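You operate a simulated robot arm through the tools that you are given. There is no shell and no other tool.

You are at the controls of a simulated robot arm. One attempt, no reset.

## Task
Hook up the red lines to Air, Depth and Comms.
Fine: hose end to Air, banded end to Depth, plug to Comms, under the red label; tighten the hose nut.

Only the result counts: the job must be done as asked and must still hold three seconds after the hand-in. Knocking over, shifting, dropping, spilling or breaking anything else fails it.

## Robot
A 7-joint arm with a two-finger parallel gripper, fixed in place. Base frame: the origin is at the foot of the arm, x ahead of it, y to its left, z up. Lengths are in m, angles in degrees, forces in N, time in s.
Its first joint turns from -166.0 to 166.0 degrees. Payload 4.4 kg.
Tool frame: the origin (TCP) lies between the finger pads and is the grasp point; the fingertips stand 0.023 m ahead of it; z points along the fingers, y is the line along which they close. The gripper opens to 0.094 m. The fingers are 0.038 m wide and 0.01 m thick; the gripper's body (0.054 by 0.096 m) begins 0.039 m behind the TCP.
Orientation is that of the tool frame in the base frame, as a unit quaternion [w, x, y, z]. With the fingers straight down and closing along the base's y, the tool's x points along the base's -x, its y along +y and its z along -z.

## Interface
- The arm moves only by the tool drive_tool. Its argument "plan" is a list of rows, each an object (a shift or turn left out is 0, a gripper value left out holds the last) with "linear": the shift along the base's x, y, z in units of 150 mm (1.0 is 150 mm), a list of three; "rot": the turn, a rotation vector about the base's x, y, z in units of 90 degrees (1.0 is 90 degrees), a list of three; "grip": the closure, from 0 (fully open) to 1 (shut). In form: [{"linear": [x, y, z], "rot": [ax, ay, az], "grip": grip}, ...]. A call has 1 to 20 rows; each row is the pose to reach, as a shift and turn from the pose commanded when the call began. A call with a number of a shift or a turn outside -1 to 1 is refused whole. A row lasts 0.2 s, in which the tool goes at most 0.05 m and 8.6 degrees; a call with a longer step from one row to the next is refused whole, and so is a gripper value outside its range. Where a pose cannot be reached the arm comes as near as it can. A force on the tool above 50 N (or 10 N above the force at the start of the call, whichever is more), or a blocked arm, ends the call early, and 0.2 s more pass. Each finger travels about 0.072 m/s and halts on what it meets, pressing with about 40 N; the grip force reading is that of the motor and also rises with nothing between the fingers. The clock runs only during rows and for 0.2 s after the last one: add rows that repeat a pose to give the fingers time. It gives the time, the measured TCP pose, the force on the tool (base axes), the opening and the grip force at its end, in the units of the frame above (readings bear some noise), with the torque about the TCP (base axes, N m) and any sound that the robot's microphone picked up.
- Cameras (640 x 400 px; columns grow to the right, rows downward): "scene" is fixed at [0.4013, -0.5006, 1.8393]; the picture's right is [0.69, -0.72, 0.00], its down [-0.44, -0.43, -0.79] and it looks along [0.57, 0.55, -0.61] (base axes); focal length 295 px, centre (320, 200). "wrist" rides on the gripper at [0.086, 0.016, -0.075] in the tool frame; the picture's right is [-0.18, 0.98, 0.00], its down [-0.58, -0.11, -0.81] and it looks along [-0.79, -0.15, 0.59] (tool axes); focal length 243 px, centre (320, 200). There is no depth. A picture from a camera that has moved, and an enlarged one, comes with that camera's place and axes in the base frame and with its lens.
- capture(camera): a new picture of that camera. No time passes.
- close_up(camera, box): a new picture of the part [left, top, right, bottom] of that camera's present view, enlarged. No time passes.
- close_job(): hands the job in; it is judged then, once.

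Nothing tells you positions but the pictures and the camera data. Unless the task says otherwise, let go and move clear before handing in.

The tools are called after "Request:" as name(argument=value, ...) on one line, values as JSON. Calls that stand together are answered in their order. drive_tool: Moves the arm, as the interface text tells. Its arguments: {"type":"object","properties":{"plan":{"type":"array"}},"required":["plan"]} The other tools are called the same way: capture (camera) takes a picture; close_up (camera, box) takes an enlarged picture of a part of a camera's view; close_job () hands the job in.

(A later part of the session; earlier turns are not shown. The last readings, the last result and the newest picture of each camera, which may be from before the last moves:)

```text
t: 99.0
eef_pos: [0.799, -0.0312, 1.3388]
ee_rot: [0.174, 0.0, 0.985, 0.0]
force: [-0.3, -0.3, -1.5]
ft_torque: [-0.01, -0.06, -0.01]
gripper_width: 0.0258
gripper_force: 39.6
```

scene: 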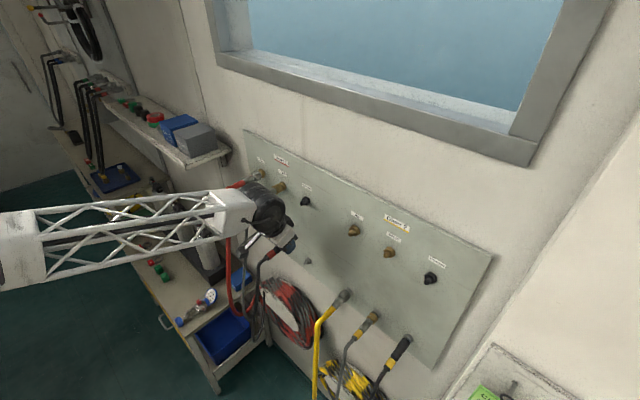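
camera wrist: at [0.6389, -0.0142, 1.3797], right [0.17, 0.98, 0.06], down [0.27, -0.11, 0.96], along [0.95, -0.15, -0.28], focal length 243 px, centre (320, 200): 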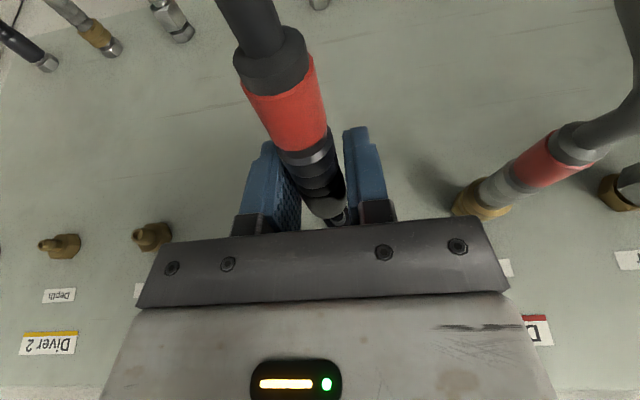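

Request:
drive_tool(plan=[{"linear": [0.008, 0, 0], "grip": 1}, {"linear": [0.015, 0, 0], "grip": 1}])

Request:
drive_tool(plan=[{"linear": [0.005, 0, 0], "grip": 1}, {"linear": [0.005, 0, 0], "grip": 1}])

Request:
drive_tool(plan=[{"linear": [0.005, 0, 0], "grip": 1}, {"linear": [0.01, 0, 0], "grip": 1}])

Request:
drive_tool(plan=[{"linear": [0.005, 0, 0], "grip": 1}, {"linear": [0.01, 0, 0], "grip": 1}])

```text
t: 99.6
eef_pos: [0.8019, -0.0307, 1.34]
ee_rot: [0.174, 0.001, 0.985, 0.0]
force: [0.1, 0.5, -0.3]
ft_torque: [-0.01, -0.02, 0.0]
gripper_width: 0.0256
gripper_force: 40.2
```

```text
t: 100.2
eef_pos: [0.8023, -0.031, 1.3395]
ee_rot: [0.174, 0.0, 0.985, 0.0]
force: [0.6, -0.3, -1.2]
ft_torque: [0.01, 0.01, 0.0]
gripper_width: 0.0255
gripper_force: 39.6
```

```text
t: 100.8
eef_pos: [0.8035, -0.0304, 1.3388]
ee_rot: [0.175, 0.0, 0.985, 0.0]
force: [0.0, -0.6, -0.3]
ft_torque: [0.0, -0.04, -0.01]
gripper_width: 0.026
gripper_force: 39.4
```

```text
t: 101.4
eef_pos: [0.8058, -0.0319, 1.339]
ee_rot: [0.174, 0.0, 0.985, 0.0]
force: [0.2, -0.4, -1.5]
ft_torque: [-0.01, 0.02, 0.04]
gripper_width: 0.0263
gripper_force: 39.7
```

Request:
capture(camera="wrist")

Request:
close_up(camera="wrist", box=[240, 120, 400, 240])

Request:
close_up(camera="scene", box=[265, 180, 329, 220])

```text
taken
camera wrist: at [0.699, -0.0145, 1.3794], right [0.17, 0.98, 0.06], down [0.27, -0.11, 0.96], along [0.95, -0.15, -0.28], focal length 243 px, centre (320, 200)
```

wrist: 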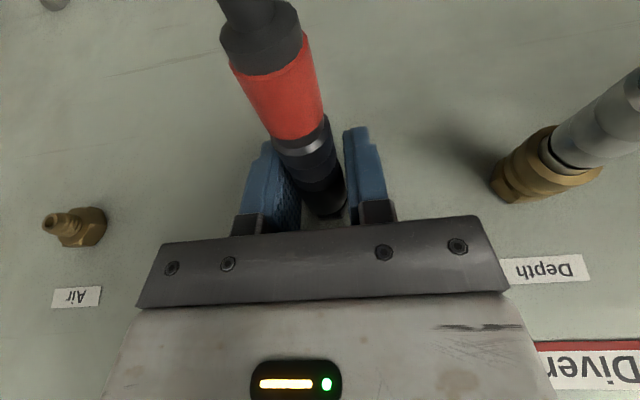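

```text
3.33 times, centred on (320, 180) of wrist
camera zoom: at [0.699, -0.0145, 1.3794], right [0.17, 0.98, 0.06], down [0.27, -0.11, 0.96], along [0.95, -0.15, -0.28], focal length 809 px, centre (320, 267)
```

zoom: 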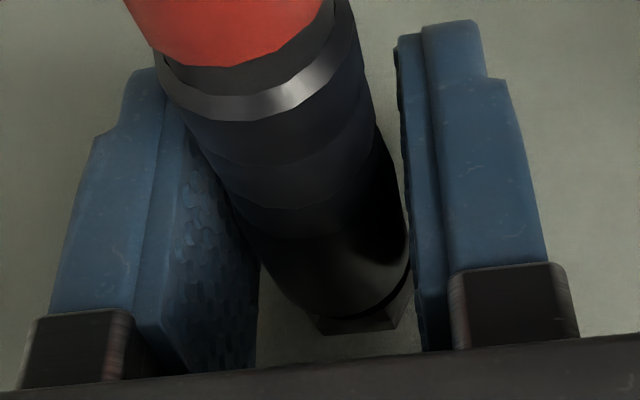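

```text
10.00 times, centred on (297, 200) of scene
camera zoom: at [0.4013, -0.5006, 1.8393], right [0.69, -0.72, 0.0], down [-0.44, -0.43, -0.79], along [0.57, 0.55, -0.61], focal length 2947 px, centre (550, 200)
```

zoom: 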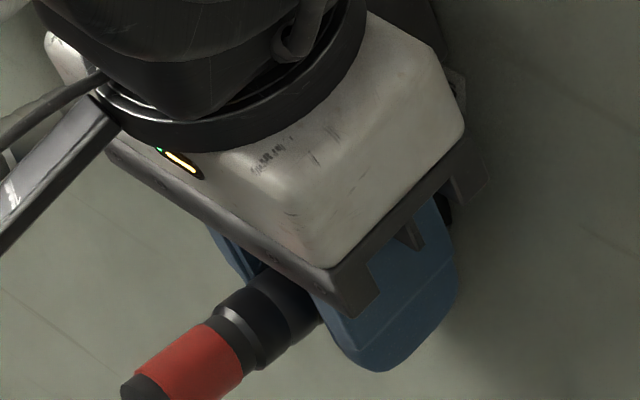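

Request:
drive_tool(plan=[{"linear": [0.005, 0, 0], "grip": 1}, {"linear": [0.008, 0, 0], "grip": 1}])

Request:
drive_tool(plan=[{"linear": [-0.008, 0, 0], "grip": 1}, {"linear": [-0.012, 0, 0], "grip": 1}])

Request:
drive_tool(plan=[{"linear": [-0.006, 0, 0], "grip": 1}, {"linear": [-0.006, 0, 0], "grip": 1}])

```text
t: 102.0
eef_pos: [0.8063, -0.031, 1.3403]
ee_rot: [0.172, 0.0, 0.985, 0.001]
force: [-26.3, -3.5, -3.0]
ft_torque: [0.03, 0.09, -0.05]
gripper_width: 0.0258
gripper_force: 40.1
```

```text
t: 102.6
eef_pos: [0.8057, -0.0301, 1.3383]
ee_rot: [0.174, 0.0, 0.985, -0.001]
force: [-0.1, -0.9, -0.5]
ft_torque: [0.0, -0.03, 0.0]
gripper_width: 0.0256
gripper_force: 39.7
```

```text
t: 103.2
eef_pos: [0.8045, -0.0308, 1.3384]
ee_rot: [0.173, 0.0, 0.985, 0.0]
force: [0.0, -0.6, -1.7]
ft_torque: [0.01, -0.04, 0.02]
gripper_width: 0.0256
gripper_force: 40.0
```

Request:
drive_tool(plan=[{"linear": [-0.06, 0, 0], "grip": 1}, {"linear": [-0.13, 0, 0], "grip": 1}, {"linear": [-0.2, 0, 0], "grip": 1}, {"linear": [-0.2, 0, 0], "grip": 1}])

Request:
close_up(camera="wrist", box=[240, 120, 400, 240])

Request:
close_up(camera="wrist", box=[300, 180, 380, 230])

Request:
close_up(camera="scene", box=[265, 180, 329, 220])

```text
t: 104.2
eef_pos: [0.7734, -0.031, 1.3384]
ee_rot: [0.173, 0.001, 0.985, 0.0]
force: [1.0, 0.2, -0.7]
ft_torque: [-0.02, -0.05, -0.02]
gripper_width: 0.0257
gripper_force: 40.1
```

```text
3.33 times, centred on (320, 180) of wrist
camera zoom: at [0.6669, -0.0146, 1.3792], right [0.17, 0.98, 0.06], down [0.27, -0.11, 0.96], along [0.95, -0.15, -0.29], focal length 809 px, centre (320, 267)
```

zoom: 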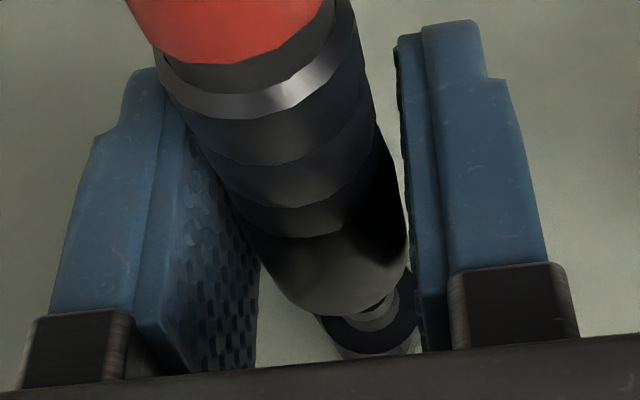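

```text
8.00 times, centred on (340, 205) of wrist
camera zoom: at [0.6669, -0.0146, 1.3792], right [0.17, 0.98, 0.06], down [0.27, -0.11, 0.96], along [0.95, -0.15, -0.29], focal length 1941 px, centre (160, 160)
```

zoom: 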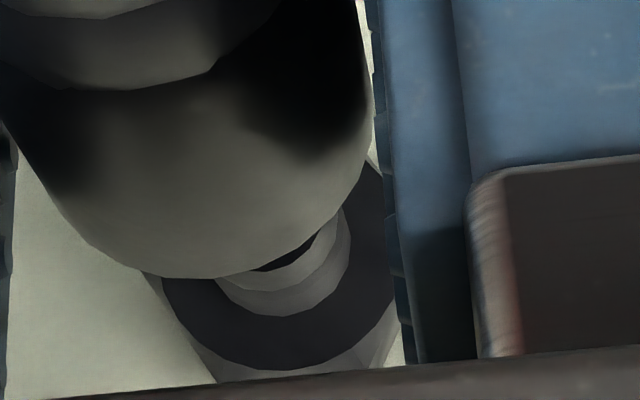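

```text
10.00 times, centred on (297, 200) of scene
camera zoom: at [0.4013, -0.5006, 1.8393], right [0.69, -0.72, 0.0], down [-0.44, -0.43, -0.79], along [0.57, 0.55, -0.61], focal length 2947 px, centre (550, 200)
```

zoom: 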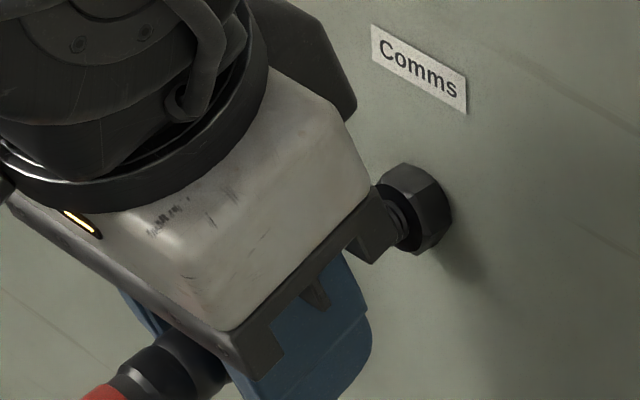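

Request:
drive_tool(plan=[{"linear": [0.07, 0, 0], "grip": 1}, {"linear": [0.13, 0, 0], "grip": 1}, {"linear": [0.17, 0, 0], "grip": 1}])

Request:
drive_tool(plan=[{"linear": [0.006, 0, 0], "grip": 1}, {"linear": [0.01, 0, 0], "grip": 1}])

Request:
drive_tool(plan=[{"linear": [0.005, 0, 0], "grip": 1}, {"linear": [0.005, 0, 0], "grip": 1}])

Request:
drive_tool(plan=[{"linear": [0.005, 0, 0], "grip": 1}, {"linear": [0.005, 0, 0], "grip": 1}])

Request:
drive_tool(plan=[{"linear": [0.005, 0, 0], "grip": 1}, {"linear": [0.005, 0, 0], "grip": 1}])

```text
t: 105.0
eef_pos: [0.8002, -0.0301, 1.3398]
ee_rot: [0.174, 0.0, 0.985, 0.0]
force: [0.3, -0.5, -0.8]
ft_torque: [0.0, -0.02, -0.02]
gripper_width: 0.0258
gripper_force: 39.8
```

```text
t: 105.6
eef_pos: [0.8014, -0.0312, 1.3395]
ee_rot: [0.174, 0.0, 0.985, 0.0]
force: [-0.2, 0.0, 0.0]
ft_torque: [0.0, -0.06, 0.02]
gripper_width: 0.0256
gripper_force: 40.1
```

```text
t: 106.2
eef_pos: [0.8023, -0.0308, 1.3376]
ee_rot: [0.174, 0.0, 0.985, 0.0]
force: [1.4, -0.6, -0.7]
ft_torque: [0.05, -0.01, -0.02]
gripper_width: 0.0257
gripper_force: 40.0
```

```text
t: 106.8
eef_pos: [0.8023, -0.0312, 1.3397]
ee_rot: [0.174, 0.0, 0.985, 0.0]
force: [-0.1, 0.3, -1.7]
ft_torque: [0.0, 0.01, 0.0]
gripper_width: 0.0256
gripper_force: 40.4
```

```text
t: 107.4
eef_pos: [0.8026, -0.03, 1.3378]
ee_rot: [0.173, -0.001, 0.985, 0.001]
force: [-5.6, -0.6, -0.5]
ft_torque: [0.01, -0.02, 0.01]
gripper_width: 0.0258
gripper_force: 40.0
```

Request:
drive_tool(plan=[{"linear": [-0.003, 0, 0], "grip": 1}, {"linear": [-0.003, 0, 0], "grip": 0.7}, {"linear": [-0.003, 0, 0], "grip": 0.7}])

Request:
close_up(camera="wrist", box=[240, 120, 400, 240])

Request:
close_up(camera="scene", box=[265, 180, 329, 220])

```text
t: 108.2
eef_pos: [0.8036, -0.0293, 1.3395]
ee_rot: [0.173, 0.0, 0.985, 0.0]
force: [-0.4, -0.4, 0.1]
ft_torque: [0.0, -0.01, 0.0]
gripper_width: 0.0282
gripper_force: 0.0
```

```text
3.33 times, centred on (320, 180) of wrist
camera zoom: at [0.6966, -0.0142, 1.3791], right [0.17, 0.98, 0.06], down [0.27, -0.11, 0.96], along [0.95, -0.15, -0.28], focal length 809 px, centre (320, 267)
```

zoom: 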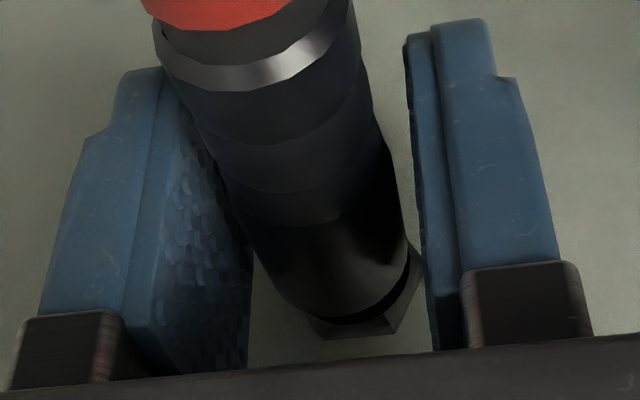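

```text
10.00 times, centred on (297, 200) of scene
camera zoom: at [0.4013, -0.5006, 1.8393], right [0.69, -0.72, 0.0], down [-0.44, -0.43, -0.79], along [0.57, 0.55, -0.61], focal length 2947 px, centre (550, 200)
```

zoom: 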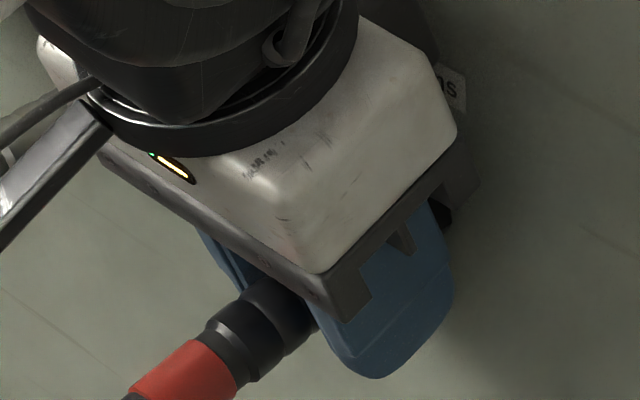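

Request:
drive_tool(plan=[{"grip": 0.7}, {"grip": 0.7}, {"grip": 0.7}])

Request:
close_up(camera="wrist", box=[240, 120, 400, 240])

```text
t: 109.0
eef_pos: [0.8028, -0.0314, 1.3378]
ee_rot: [0.174, -0.001, 0.985, 0.0]
force: [0.4, -0.3, -0.3]
ft_torque: [-0.01, 0.04, 0.01]
gripper_width: 0.0279
gripper_force: 0.0
```

```text
3.33 times, centred on (320, 180) of wrist
camera zoom: at [0.6966, -0.0142, 1.3791], right [0.17, 0.98, 0.06], down [0.27, -0.11, 0.96], along [0.95, -0.15, -0.29], focal length 809 px, centre (320, 267)
```

zoom: 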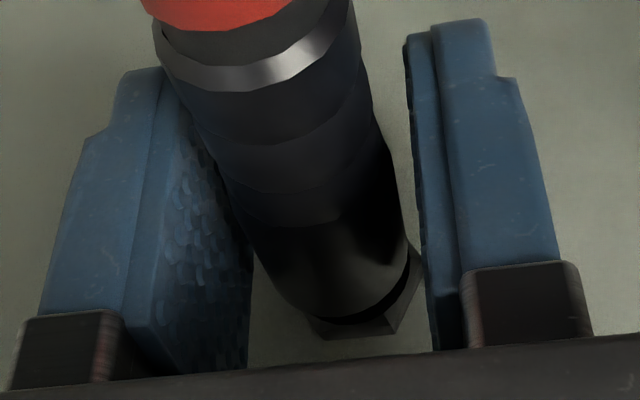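

Request:
drive_tool(plan=[{"grip": 0.64}, {"linear": [-0.02, 0, 0], "grip": 0.64}, {"linear": [-0.04, 0, 0], "grip": 0.64}, {"linear": [-0.04, 0, 0], "grip": 0.64}, {"linear": [-0.04, 0, 0], "grip": 1}, {"linear": [-0.04, 0, 0], "grip": 1}, {"linear": [-0.04, 0, 0], "grip": 1}])

Request:
capture(camera="wrist")

Request:
close_up(camera="wrist", box=[240, 120, 400, 240])

Request:
close_up(camera="scene", box=[265, 180, 329, 220])

```text
t: 110.6
eef_pos: [0.7974, -0.0312, 1.3389]
ee_rot: [0.175, 0.0, 0.985, 0.0]
force: [-1.2, -4.1, -0.5]
ft_torque: [-0.01, 0.01, -0.01]
gripper_width: 0.0261
gripper_force: 40.1
```

```text
taken
camera wrist: at [0.6906, -0.0143, 1.3792], right [0.17, 0.98, 0.06], down [0.27, -0.11, 0.96], along [0.95, -0.15, -0.29], focal length 243 px, centre (320, 200)
```

wrist: 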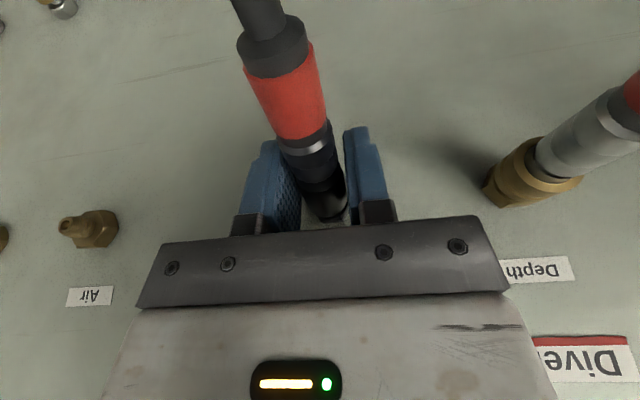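

```text
3.33 times, centred on (320, 180) of wrist
camera zoom: at [0.6906, -0.0143, 1.3792], right [0.17, 0.98, 0.06], down [0.27, -0.11, 0.96], along [0.95, -0.15, -0.29], focal length 809 px, centre (320, 267)
```

zoom: 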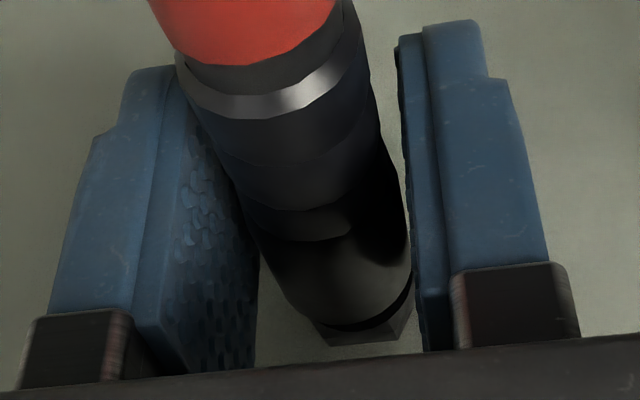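

```text
10.00 times, centred on (297, 200) of scene
camera zoom: at [0.4013, -0.5006, 1.8393], right [0.69, -0.72, 0.0], down [-0.44, -0.43, -0.79], along [0.57, 0.55, -0.61], focal length 2947 px, centre (550, 200)
```

zoom: 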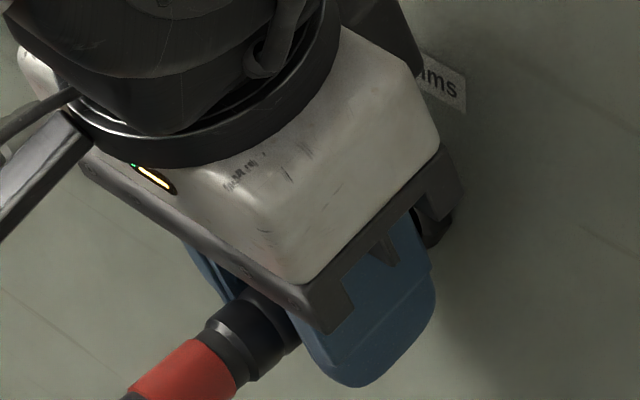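

Request:
drive_tool(plan=[{"linear": [0, 0, 0.005], "rot": [0, 0.0167, 0], "grip": 1}, {"linear": [0, 0, 0.01], "rot": [0, 0.0333, 0], "grip": 1}, {"linear": [0, 0, 0.01], "rot": [0, 0.0333, 0], "grip": 1}])

Request:
close_up(camera="wrist", box=[240, 120, 400, 240])

```text
t: 111.4
eef_pos: [0.7973, -0.0303, 1.3396]
ee_rot: [0.147, 0.0, 0.989, 0.0]
force: [1.1, -4.6, -8.0]
ft_torque: [0.04, 0.1, -0.06]
gripper_width: 0.0259
gripper_force: 40.8
```

```text
3.33 times, centred on (320, 180) of wrist
camera zoom: at [0.6928, -0.0142, 1.3859], right [0.18, 0.98, 0.05], down [0.32, -0.11, 0.94], along [0.93, -0.15, -0.33], focal length 809 px, centre (320, 267)
```

zoom: 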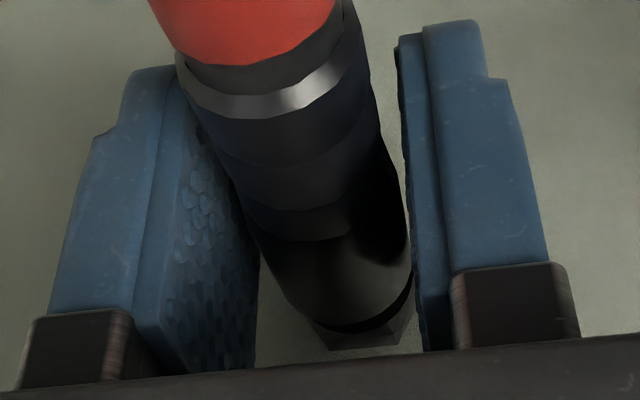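

Request:
drive_tool(plan=[{"linear": [0, -0.001, -0.004], "grip": 1}, {"linear": [0.008, -0.001, -0.004], "grip": 1}, {"linear": [0.008, -0.001, -0.004], "grip": 1}])

Request:
drive_tool(plan=[{"rot": [0.04, 0, 0], "grip": 1}, {"rot": [0.04, 0, 0], "grip": 1}])

Request:
drive_tool(plan=[{"rot": [0.04, 0, 0], "grip": 1}, {"rot": [0.04, 0, 0], "grip": 1}])

Request:
drive_tool(plan=[{"rot": [0.04, 0, 0], "grip": 1}, {"rot": [0.04, 0, 0], "grip": 1}])

Request:
drive_tool(plan=[{"rot": [0.04, 0, 0], "grip": 1}, {"rot": [0.04, 0, 0], "grip": 1}])

```text
t: 112.2
eef_pos: [0.7997, -0.0304, 1.3406]
ee_rot: [0.148, 0.0, 0.989, 0.0]
force: [-12.2, -5.7, -4.8]
ft_torque: [0.02, 0.06, -0.08]
gripper_width: 0.0259
gripper_force: 40.6
```

```text
t: 112.8
eef_pos: [0.7977, -0.0296, 1.339]
ee_rot: [0.148, 0.005, 0.988, 0.031]
force: [-13.8, -6.8, -3.2]
ft_torque: [-0.04, 0.03, -0.07]
gripper_width: 0.026
gripper_force: 40.3
```

```text
t: 113.4
eef_pos: [0.7982, -0.0307, 1.3405]
ee_rot: [0.147, 0.009, 0.987, 0.062]
force: [-15.2, -6.9, -2.0]
ft_torque: [-0.1, 0.02, -0.09]
gripper_width: 0.0259
gripper_force: 40.0
```

```text
t: 114.0
eef_pos: [0.7986, -0.031, 1.3386]
ee_rot: [0.147, 0.014, 0.985, 0.094]
force: [-13.9, -7.8, -3.2]
ft_torque: [-0.13, 0.01, -0.12]
gripper_width: 0.0262
gripper_force: 40.4
```

```text
t: 114.6
eef_pos: [0.7985, -0.0305, 1.3393]
ee_rot: [0.146, 0.019, 0.981, 0.125]
force: [-16.0, -5.0, -3.2]
ft_torque: [-0.16, 0.03, -0.05]
gripper_width: 0.026
gripper_force: 40.2
```

Request:
drive_tool(plan=[{"rot": [0.02, 0, 0], "grip": 1}, {"rot": [0.02, 0, 0], "grip": 1}])

Request:
drive_tool(plan=[{"rot": [0.02, 0, 0], "grip": 1}, {"rot": [0.02, 0, 0], "grip": 1}])

Request:
drive_tool(plan=[{"rot": [0.02, 0, 0], "grip": 1}, {"rot": [0.02, 0, 0], "grip": 1}])

Request:
drive_tool(plan=[{"rot": [0.02, 0, 0], "grip": 1}, {"rot": [0.02, 0, 0], "grip": 1}])

```text
t: 115.2
eef_pos: [0.798, -0.0306, 1.3395]
ee_rot: [0.146, 0.021, 0.979, 0.139]
force: [-15.0, -6.7, -4.4]
ft_torque: [-0.17, 0.02, -0.12]
gripper_width: 0.026
gripper_force: 39.6
```

```text
t: 115.8
eef_pos: [0.7985, -0.0307, 1.3402]
ee_rot: [0.146, 0.023, 0.977, 0.155]
force: [-14.8, -10.4, -6.3]
ft_torque: [-0.19, 0.06, -0.12]
gripper_width: 0.0259
gripper_force: 39.7
```

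```text
t: 116.4
eef_pos: [0.7987, -0.0313, 1.34]
ee_rot: [0.145, 0.025, 0.974, 0.17]
force: [-14.3, -10.2, -6.7]
ft_torque: [-0.18, 0.05, -0.16]
gripper_width: 0.0259
gripper_force: 39.3
```

```text
t: 117.0
eef_pos: [0.7985, -0.0301, 1.3394]
ee_rot: [0.145, 0.028, 0.972, 0.185]
force: [-11.8, -5.4, -5.7]
ft_torque: [-0.25, 0.08, -0.03]
gripper_width: 0.0259
gripper_force: 40.4
```

Request:
close_up(camera="wrist", box=[300, 180, 380, 230])

Request:
drive_tool(plan=[{"rot": [-0.05, 0, 0], "grip": 1}, {"rot": [-0.1, 0, 0], "grip": 1}, {"rot": [-0.15, 0, 0], "grip": 1}, {"rot": [-0.2, 0, 0], "grip": 1}, {"rot": [-0.24, 0, 0], "grip": 1}, {"rot": [-0.24, 0, 0], "grip": 1}])

Request:
close_up(camera="wrist", box=[300, 180, 380, 230])

Request:
close_up(camera="wrist", box=[240, 120, 400, 240])

```text
8.00 times, centred on (340, 205) of wrist
camera zoom: at [0.6938, -0.0325, 1.3884], right [0.18, 0.89, 0.41], down [0.32, -0.45, 0.83], along [0.93, -0.01, -0.37], focal length 1941 px, centre (160, 160)
```

zoom: 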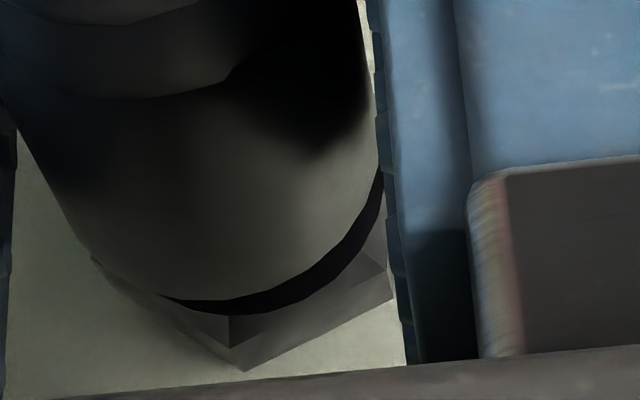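

```text
t: 118.4
eef_pos: [0.7989, -0.0298, 1.3399]
ee_rot: [0.148, 0.0, 0.989, 0.0]
force: [-13.1, 0.9, -6.5]
ft_torque: [0.02, 0.06, 0.03]
gripper_width: 0.0258
gripper_force: 39.8
```

```text
8.00 times, centred on (340, 205) of wrist
camera zoom: at [0.6939, -0.0145, 1.3857], right [0.18, 0.98, 0.05], down [0.32, -0.11, 0.94], along [0.93, -0.15, -0.33], focal length 1941 px, centre (160, 160)
```

zoom: 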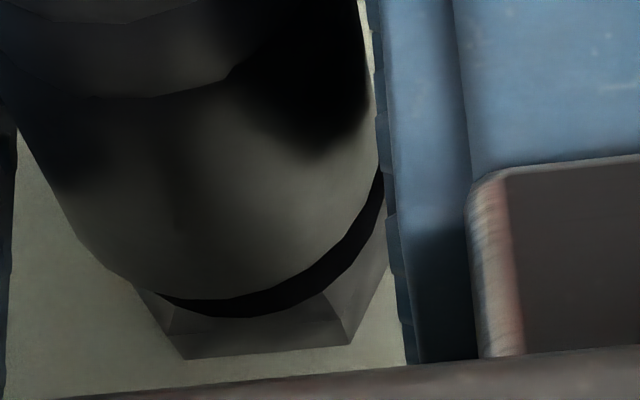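

```text
3.33 times, centred on (320, 180) of wrist
camera zoom: at [0.6939, -0.0145, 1.3857], right [0.18, 0.98, 0.05], down [0.32, -0.11, 0.94], along [0.93, -0.15, -0.33], focal length 809 px, centre (320, 267)
```

zoom: 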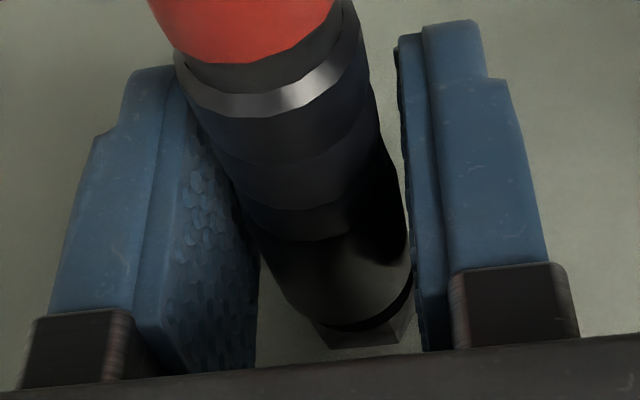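

Request:
drive_tool(plan=[{"linear": [-0.006, 0, 0], "grip": 1}, {"linear": [-0.006, 0, 0], "grip": 0.7}, {"linear": [-0.006, 0, 0], "grip": 0.7}, {"linear": [-0.006, 0, 0], "grip": 0.4}, {"linear": [-0.006, 0, 0], "grip": 0}, {"linear": [-0.006, 0, 0], "grip": 0}])

Request:
close_up(camera="wrist", box=[240, 120, 400, 240])

```text
t: 119.8
eef_pos: [0.7971, -0.0306, 1.3394]
ee_rot: [0.148, 0.0, 0.989, -0.001]
force: [0.0, 0.1, -0.6]
ft_torque: [0.02, -0.01, -0.02]
gripper_width: 0.0938
gripper_force: 0.1
```

```text
3.33 times, centred on (320, 180) of wrist
camera zoom: at [0.693, -0.0145, 1.3858], right [0.18, 0.98, 0.05], down [0.32, -0.11, 0.94], along [0.93, -0.15, -0.33], focal length 809 px, centre (320, 267)
```

zoom: 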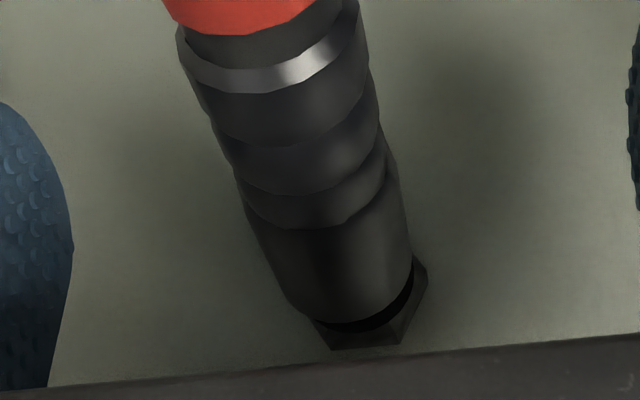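

Request:
drive_tool(plan=[{"linear": [-0.065, 0, 0.213], "grip": 0}, {"linear": [-0.13, 0, 0.425]}, {"linear": [-0.195, 0, 0.638]}, {"linear": [-0.195, 0, 0.638]}])

Request:
close_up(camera="scene", box=[270, 185, 318, 215])

Request:
close_up(camera="scene", box=[240, 165, 320, 215])

Request:
capture(camera="wrist")

Request:
close_up(camera="wrist", box=[250, 40, 410, 160])

```text
t: 120.8
eef_pos: [0.7673, -0.0299, 1.4357]
ee_rot: [0.147, 0.0, 0.989, 0.0]
force: [0.2, -0.1, 0.1]
ft_torque: [-0.02, 0.0, -0.01]
gripper_width: 0.094
gripper_force: 0.0
```

```text
13.33 times, centred on (294, 200) of scene
camera zoom: at [0.4013, -0.5006, 1.8393], right [0.69, -0.72, 0.0], down [-0.44, -0.43, -0.79], along [0.57, 0.55, -0.61], focal length 3930 px, centre (667, 200)
```

zoom: 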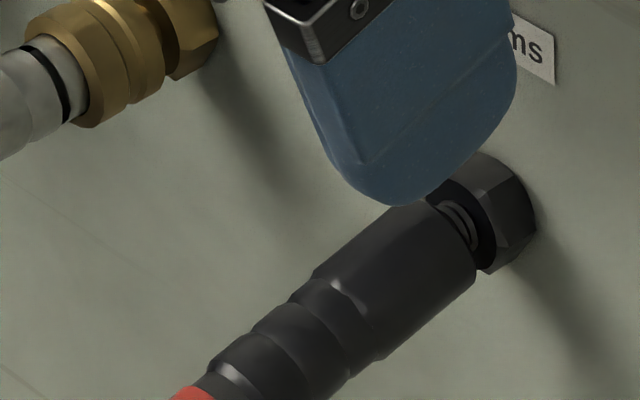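

```text
8.00 times, centred on (280, 190) of scene
camera zoom: at [0.4013, -0.5006, 1.8393], right [0.69, -0.72, 0.0], down [-0.44, -0.43, -0.79], along [0.57, 0.55, -0.61], focal length 2358 px, centre (640, 280)
```

zoom: 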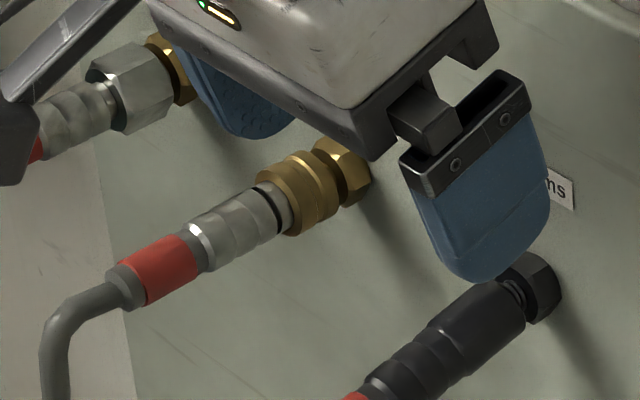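

```text
taken
camera wrist: at [0.6638, -0.0144, 1.4818], right [0.18, 0.98, 0.05], down [0.32, -0.11, 0.94], along [0.93, -0.15, -0.33], focal length 243 px, centre (320, 200)
```

wrist: 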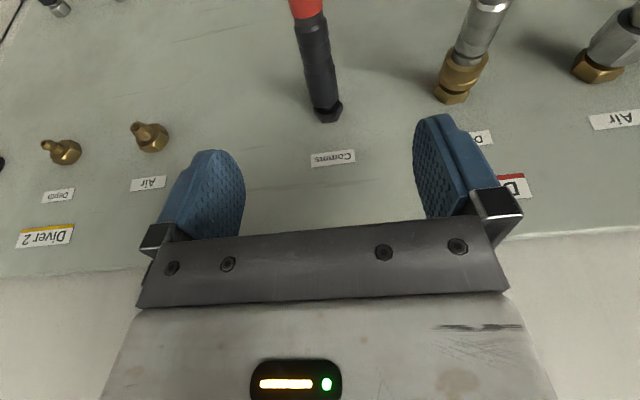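

```text
3.33 times, centred on (330, 100) of wrist
camera zoom: at [0.6638, -0.0144, 1.4818], right [0.18, 0.98, 0.05], down [0.32, -0.11, 0.94], along [0.93, -0.15, -0.33], focal length 809 px, centre (287, 533)
```

zoom: 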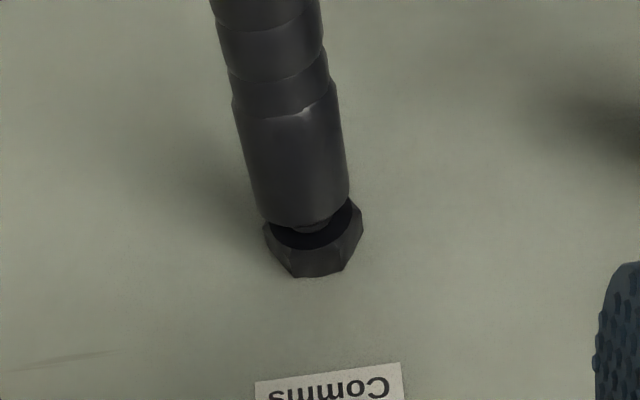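

Request:
drive_tool(plan=[{"linear": [0.065, 0, -0.213], "grip": 0}, {"linear": [0.13, 0, -0.425]}, {"linear": [0.195, 0, -0.657]}, {"linear": [0.195, 0, -0.657]}, {"linear": [0.195, 0, -0.657], "grip": 1}, {"linear": [0.195, 0, -0.657], "grip": 1}, {"linear": [0.195, 0, -0.657], "grip": 1}, {"linear": [0.195, 0, -0.657], "grip": 1}])

Request:
close_up(camera="wrist", box=[240, 120, 400, 240])

```text
t: 122.6
eef_pos: [0.7987, -0.0306, 1.3379]
ee_rot: [0.148, 0.0, 0.989, 0.0]
force: [0.6, -5.5, -0.2]
ft_torque: [0.03, 0.0, -0.1]
gripper_width: 0.0257
gripper_force: 40.0
```

```text
3.33 times, centred on (320, 180) of wrist
camera zoom: at [0.6938, -0.0141, 1.3834], right [0.18, 0.98, 0.05], down [0.32, -0.11, 0.94], along [0.93, -0.15, -0.33], focal length 809 px, centre (320, 267)
```

zoom: 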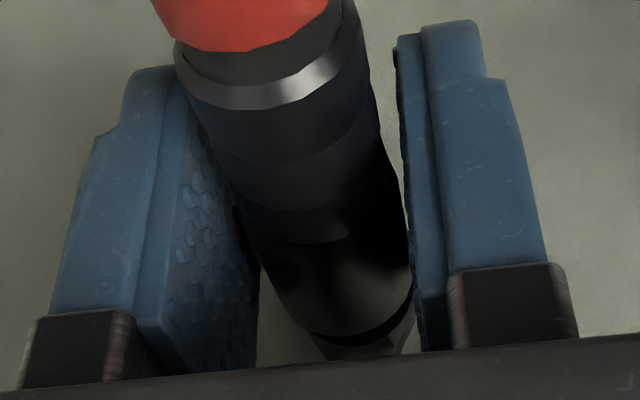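

Request:
drive_tool(plan=[{"linear": [-0.02, 0, 0], "grip": 1}, {"linear": [-0.06, 0, 0], "grip": 1}, {"linear": [-0.13, 0, 0], "grip": 1}, {"linear": [-0.2, 0, 0], "grip": 1}, {"linear": [-0.2, 0, 0.01], "rot": [0, 0.03, 0]}, {"linear": [-0.2, 0, 0.0173], "rot": [0, 0.06, 0]}, {"linear": [-0.2, 0, 0.0173], "rot": [0, 0.06, 0]}])

Request:
close_up(camera="wrist", box=[240, 120, 400, 240])

Request:
close_up(camera="scene", box=[254, 180, 318, 220])

```text
t: 124.2
eef_pos: [0.7672, -0.031, 1.3405]
ee_rot: [0.101, 0.0, 0.995, 0.0]
force: [0.1, 0.9, -0.8]
ft_torque: [0.03, -0.02, 0.04]
gripper_width: 0.0258
gripper_force: 39.8
```

```text
3.33 times, centred on (320, 180) of wrist
camera zoom: at [0.668, -0.0144, 1.395], right [0.18, 0.98, 0.04], down [0.41, -0.11, 0.91], along [0.9, -0.15, -0.42], focal length 809 px, centre (320, 267)
```

zoom: 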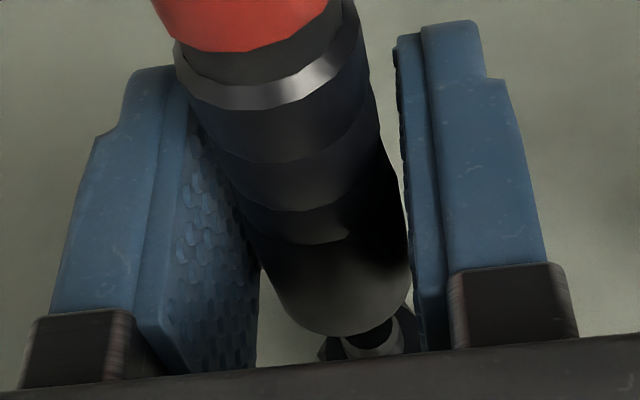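

```text
10.00 times, centred on (286, 200) of scene
camera zoom: at [0.4013, -0.5006, 1.8393], right [0.69, -0.72, 0.0], down [-0.44, -0.43, -0.79], along [0.57, 0.55, -0.61], focal length 2947 px, centre (660, 200)
```

zoom: 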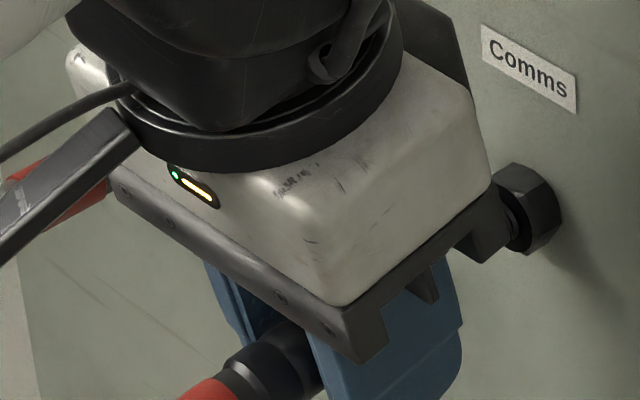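

Request:
drive_tool(plan=[{"linear": [0.06, 0, 0], "grip": 1}, {"linear": [0.12, 0, 0], "grip": 1}, {"linear": [0.17, 0, 0], "grip": 1}])

Request:
drive_tool(plan=[{"linear": [0.006, 0, 0], "grip": 1}, {"linear": [0.012, 0, 0], "grip": 1}])

Request:
drive_tool(plan=[{"linear": [0.006, 0, 0], "grip": 1}, {"linear": [0.012, 0, 0], "grip": 1}])

Request:
drive_tool(plan=[{"linear": [0.005, 0, 0], "grip": 1}, {"linear": [0.005, 0, 0], "grip": 1}])

Request:
drive_tool(plan=[{"linear": [0.005, 0, 0], "grip": 1}, {"linear": [0.005, 0, 0], "grip": 1}])

```text
t: 125.0
eef_pos: [0.7933, -0.0314, 1.3399]
ee_rot: [0.101, 0.001, 0.995, -0.001]
force: [-0.9, 0.2, -1.0]
ft_torque: [0.05, -0.06, 0.01]
gripper_width: 0.0258
gripper_force: 40.1
```

```text
t: 125.6
eef_pos: [0.795, -0.0295, 1.3398]
ee_rot: [0.102, 0.0, 0.995, -0.001]
force: [-0.2, 0.1, -1.1]
ft_torque: [0.01, -0.02, 0.02]
gripper_width: 0.0253
gripper_force: 39.7
```

```text
t: 126.2
eef_pos: [0.7966, -0.0296, 1.3393]
ee_rot: [0.101, 0.0, 0.995, 0.0]
force: [-0.3, -0.6, -0.7]
ft_torque: [-0.01, -0.02, 0.0]
gripper_width: 0.0254
gripper_force: 39.5
```

```text
t: 126.8
eef_pos: [0.7974, -0.0308, 1.3399]
ee_rot: [0.101, 0.0, 0.995, 0.0]
force: [0.0, -0.2, -1.5]
ft_torque: [0.0, 0.01, -0.01]
gripper_width: 0.0258
gripper_force: 39.7
```

```text
t: 127.4
eef_pos: [0.7977, -0.0301, 1.34]
ee_rot: [0.101, 0.0, 0.995, 0.0]
force: [-4.9, -0.7, -1.8]
ft_torque: [0.0, -0.03, -0.03]
gripper_width: 0.0255
gripper_force: 40.0
```

Request:
drive_tool(plan=[{"linear": [-0.003, 0, 0], "grip": 1}, {"linear": [-0.003, 0, 0], "grip": 0.7}, {"linear": [-0.003, 0, 0], "grip": 0.6}, {"linear": [-0.003, 0, 0], "grip": 0.5}, {"linear": [-0.003, 0, 0], "grip": 0.5}])

Request:
close_up(camera="wrist", box=[240, 120, 400, 240])

```text
t: 128.6
eef_pos: [0.7977, -0.0308, 1.339]
ee_rot: [0.1, 0.0, 0.995, 0.0]
force: [-0.6, 0.1, -0.5]
ft_torque: [-0.01, -0.02, 0.02]
gripper_width: 0.047
gripper_force: 0.1
```

```text
3.33 times, centred on (320, 180) of wrist
camera zoom: at [0.698, -0.0142, 1.3952], right [0.18, 0.98, 0.04], down [0.41, -0.11, 0.91], along [0.9, -0.15, -0.42], focal length 809 px, centre (320, 267)
```

zoom: 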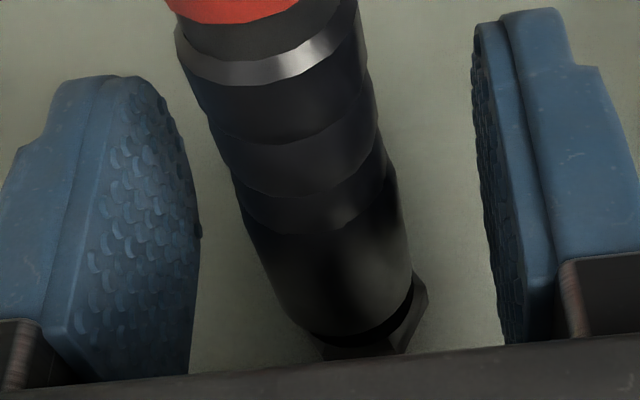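

Request:
drive_tool(plan=[{"linear": [-0.11, 0, -0.01], "rot": [0, 0.065, 0], "grip": 0.5}, {"linear": [-0.217, 0, -0.0207], "rot": [0, 0.129, 0]}, {"linear": [-0.217, 0, -0.0207], "rot": [0, 0.129, 0]}])

Request:
capture(camera="wrist")

Request:
close_up(camera="wrist", box=[240, 100, 400, 220])

Request:
close_up(camera="scene", box=[254, 175, 318, 215])

```text
t: 129.4
eef_pos: [0.7652, -0.0298, 1.3367]
ee_rot: [0.0, 0.0, 1.0, -0.001]
force: [0.7, 0.3, 0.1]
ft_torque: [0.01, -0.02, -0.07]
gripper_width: 0.0468
gripper_force: 0.1
```

```text
taken
camera wrist: at [0.6787, -0.0139, 1.411], right [0.18, 0.98, 0.0], down [0.58, -0.11, 0.81], along [0.79, -0.15, -0.59], focal length 243 px, centre (320, 200)
```

wrist: 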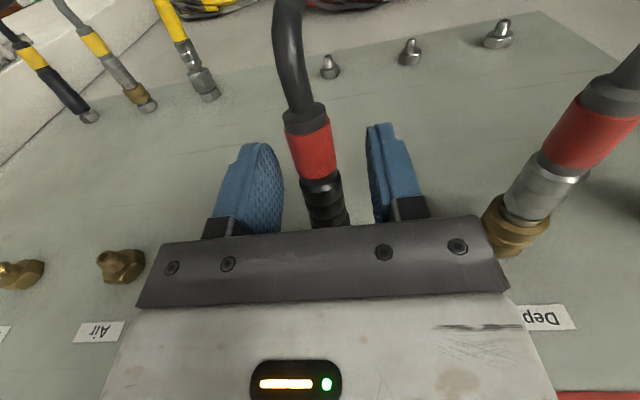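

```text
3.33 times, centred on (320, 160) of wrist
camera zoom: at [0.6787, -0.0139, 1.411], right [0.18, 0.98, 0.0], down [0.58, -0.11, 0.81], along [0.79, -0.15, -0.59], focal length 809 px, centre (320, 333)
```

zoom: 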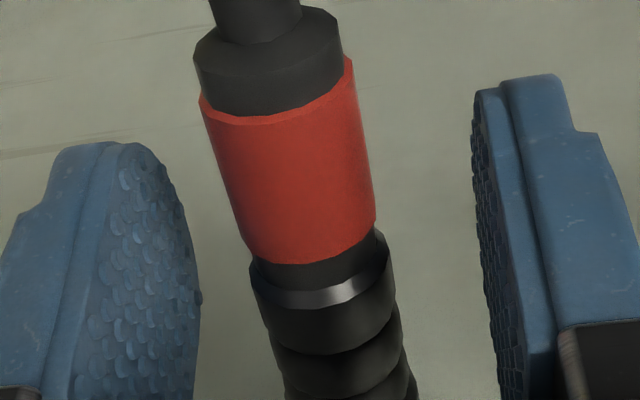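

```text
10.00 times, centred on (286, 195) of scene
camera zoom: at [0.4013, -0.5006, 1.8393], right [0.69, -0.72, 0.0], down [-0.44, -0.43, -0.79], along [0.57, 0.55, -0.61], focal length 2947 px, centre (660, 250)
```

zoom: 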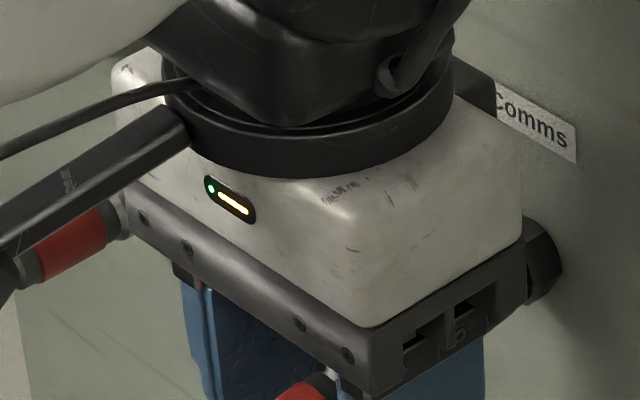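

Request:
drive_tool(plan=[{"grip": 1}, {"grip": 1}, {"grip": 1}, {"grip": 1}])

Request:
close_up(camera="wrist", box=[240, 100, 400, 220])

```text
t: 130.4
eef_pos: [0.7652, -0.0287, 1.3365]
ee_rot: [0.0, -0.001, 1.0, 0.0]
force: [-1.2, -2.1, -1.0]
ft_torque: [0.04, 0.03, -0.08]
gripper_width: 0.0206
gripper_force: 39.8
```

```text
3.33 times, centred on (320, 160) of wrist
camera zoom: at [0.6787, -0.014, 1.4109], right [0.18, 0.98, 0.0], down [0.58, -0.11, 0.81], along [0.79, -0.15, -0.59], focal length 809 px, centre (320, 333)
```

zoom: 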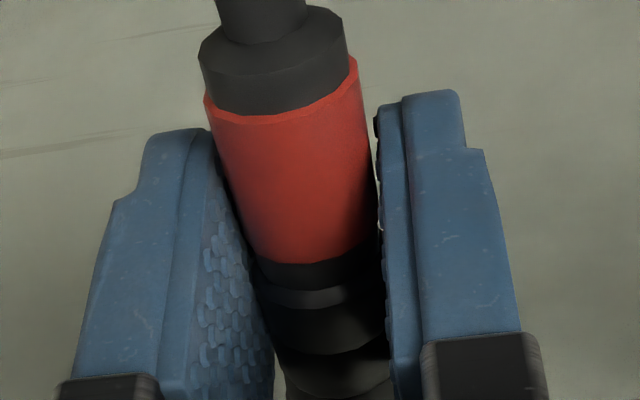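

Request:
drive_tool(plan=[{"linear": [0, 0, 0.011], "rot": [0, 0.017, 0], "grip": 1}, {"linear": [0, 0, 0.021], "rot": [0, 0.033, 0], "grip": 1}, {"linear": [0, 0, 0.021], "rot": [0, 0.033, 0], "grip": 1}])

Request:
drive_tool(plan=[{"linear": [0.007, 0, 0], "grip": 1}, {"linear": [0.013, 0, 0], "grip": 1}, {"linear": [0.013, 0, 0], "grip": 1}])

Request:
close_up(camera="wrist", box=[240, 100, 400, 220])

```text
t: 131.2
eef_pos: [0.7664, -0.0301, 1.3372]
ee_rot: [-0.027, 0.001, 1.0, 0.0]
force: [-1.9, -1.6, -6.4]
ft_torque: [-0.03, 0.3, -0.07]
gripper_width: 0.0206
gripper_force: 40.5
```

```text
t: 132.0
eef_pos: [0.7667, -0.0316, 1.3387]
ee_rot: [-0.027, 0.0, 1.0, 0.0]
force: [-24.0, 0.3, -10.1]
ft_torque: [0.01, 0.41, 0.03]
gripper_width: 0.0205
gripper_force: 39.7
```

```text
3.33 times, centred on (320, 160) of wrist
camera zoom: at [0.6843, -0.0143, 1.4185], right [0.18, 0.98, -0.01], down [0.62, -0.11, 0.77], along [0.76, -0.15, -0.63], focal length 809 px, centre (320, 333)
```

zoom: 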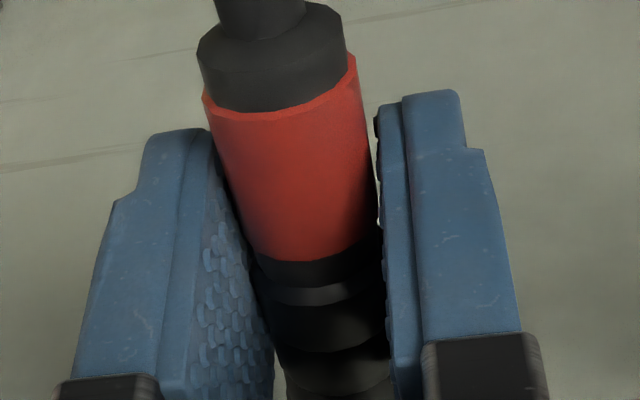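

Request:
drive_tool(plan=[{"linear": [0.007, 0, -0.004], "grip": 1}, {"linear": [0.013, 0, -0.004], "grip": 1}])

Request:
drive_tool(plan=[{"linear": [0.007, 0, 0], "grip": 1}, {"linear": [0.013, 0, 0], "grip": 1}])

Request:
drive_tool(plan=[{"linear": [0.007, 0, 0], "grip": 1}, {"linear": [0.013, 0, 0], "grip": 1}])

Request:
close_up(camera="wrist", box=[240, 100, 400, 220])

```text
t: 132.6
eef_pos: [0.7681, -0.0311, 1.3388]
ee_rot: [-0.026, 0.0, 1.0, -0.001]
force: [-26.2, 0.2, -1.8]
ft_torque: [-0.01, 0.07, 0.08]
gripper_width: 0.0204
gripper_force: 39.1
```

```text
t: 133.2
eef_pos: [0.7692, -0.0308, 1.3398]
ee_rot: [-0.026, 0.0, 1.0, -0.001]
force: [-26.0, 1.1, -0.8]
ft_torque: [0.01, 0.01, 0.08]
gripper_width: 0.0206
gripper_force: 40.2
```

```text
t: 133.8
eef_pos: [0.7722, -0.0306, 1.339]
ee_rot: [-0.026, 0.0, 1.0, 0.0]
force: [-25.4, 0.6, -1.3]
ft_torque: [0.02, -0.02, 0.0]
gripper_width: 0.0208
gripper_force: 40.1
```

```text
3.33 times, centred on (320, 160) of wrist
camera zoom: at [0.69, -0.0143, 1.4182], right [0.18, 0.98, -0.01], down [0.62, -0.11, 0.77], along [0.76, -0.15, -0.63], focal length 809 px, centre (320, 333)
```

zoom: 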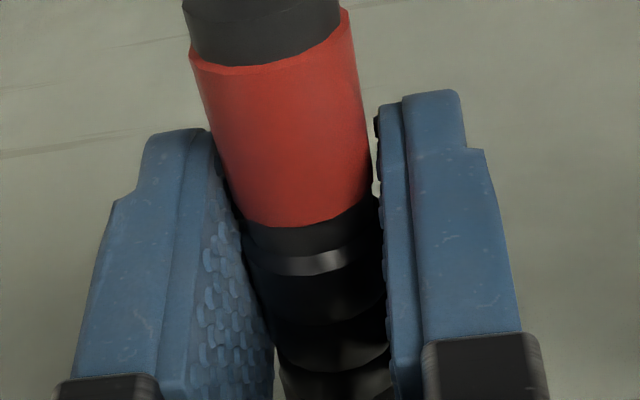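

Request:
drive_tool(plan=[{"linear": [0.007, 0, 0], "grip": 1}, {"linear": [0.013, 0, 0], "grip": 1}])

Request:
drive_tool(plan=[{"linear": [0.007, 0, 0], "grip": 1}, {"linear": [0.013, 0, 0], "grip": 1}])

Request:
close_up(camera="wrist", box=[240, 100, 400, 220])

Request:
close_up(camera="scene", box=[270, 180, 318, 210])

```text
t: 134.4
eef_pos: [0.7738, -0.0305, 1.3391]
ee_rot: [-0.026, 0.0, 1.0, 0.0]
force: [-26.8, 1.0, -1.0]
ft_torque: [0.04, 0.0, 0.04]
gripper_width: 0.0204
gripper_force: 39.2
```

```text
t: 135.0
eef_pos: [0.7761, -0.0303, 1.3384]
ee_rot: [-0.026, 0.0, 1.0, 0.0]
force: [-25.5, -0.4, 0.8]
ft_torque: [-0.01, -0.03, -0.05]
gripper_width: 0.0204
gripper_force: 40.2
```

```text
3.33 times, centred on (320, 160) of wrist
camera zoom: at [0.6935, -0.0143, 1.4179], right [0.18, 0.98, -0.01], down [0.62, -0.11, 0.78], along [0.76, -0.15, -0.63], focal length 809 px, centre (320, 333)
```

zoom: 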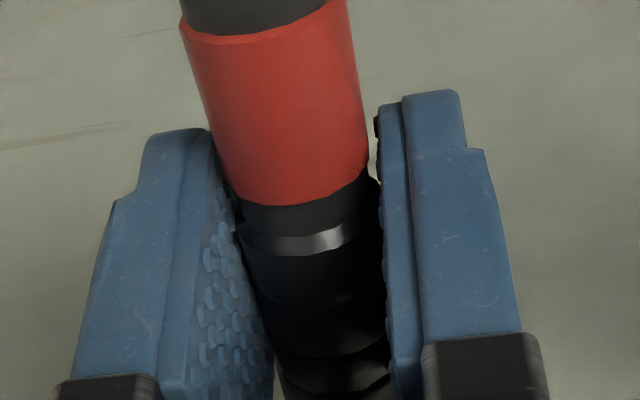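

```text
13.33 times, centred on (294, 195) of scene
camera zoom: at [0.4013, -0.5006, 1.8393], right [0.69, -0.72, 0.0], down [-0.44, -0.43, -0.79], along [0.57, 0.55, -0.61], focal length 3930 px, centre (667, 267)
```

zoom: 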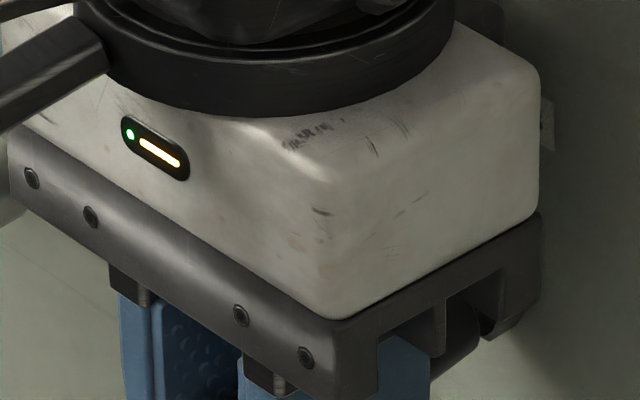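

Request:
drive_tool(plan=[{"linear": [0.007, 0, 0], "grip": 1}, {"linear": [0.013, 0, 0], "grip": 1}])

Request:
drive_tool(plan=[{"linear": [0.007, 0, 0], "grip": 1}, {"linear": [0.013, 0, 0], "grip": 1}])

Request:
close_up(camera="wrist", box=[240, 100, 400, 220])

```text
t: 135.6
eef_pos: [0.7776, -0.0291, 1.3385]
ee_rot: [-0.026, 0.0, 1.0, 0.0]
force: [-41.7, 1.4, -3.0]
ft_torque: [0.05, 0.04, 0.07]
gripper_width: 0.0205
gripper_force: 39.7
```

```text
t: 136.0
eef_pos: [0.7774, -0.0298, 1.3393]
ee_rot: [-0.028, 0.001, 1.0, 0.0]
force: [-41.6, 2.6, -3.6]
ft_torque: [-0.03, 0.06, 0.09]
gripper_width: 0.0207
gripper_force: 39.7
stopped in row 2: the force on the tool passed its limit at 54 N (the readings are from after the stop); the commanded pose is now the measured one
```

```text
3.33 times, centred on (320, 160) of wrist
camera zoom: at [0.6951, -0.0145, 1.4184], right [0.18, 0.98, -0.01], down [0.62, -0.11, 0.77], along [0.76, -0.15, -0.63], focal length 809 px, centre (320, 333)
```

zoom: 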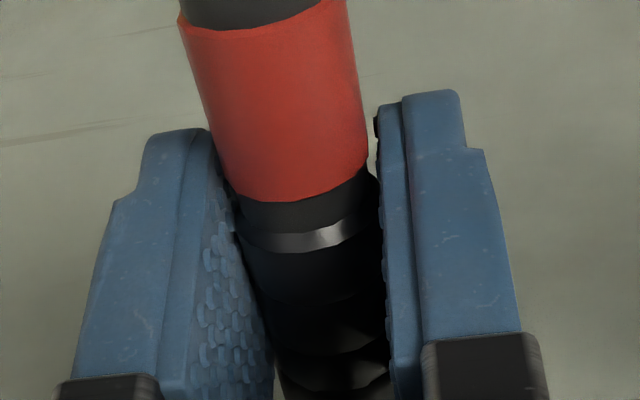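

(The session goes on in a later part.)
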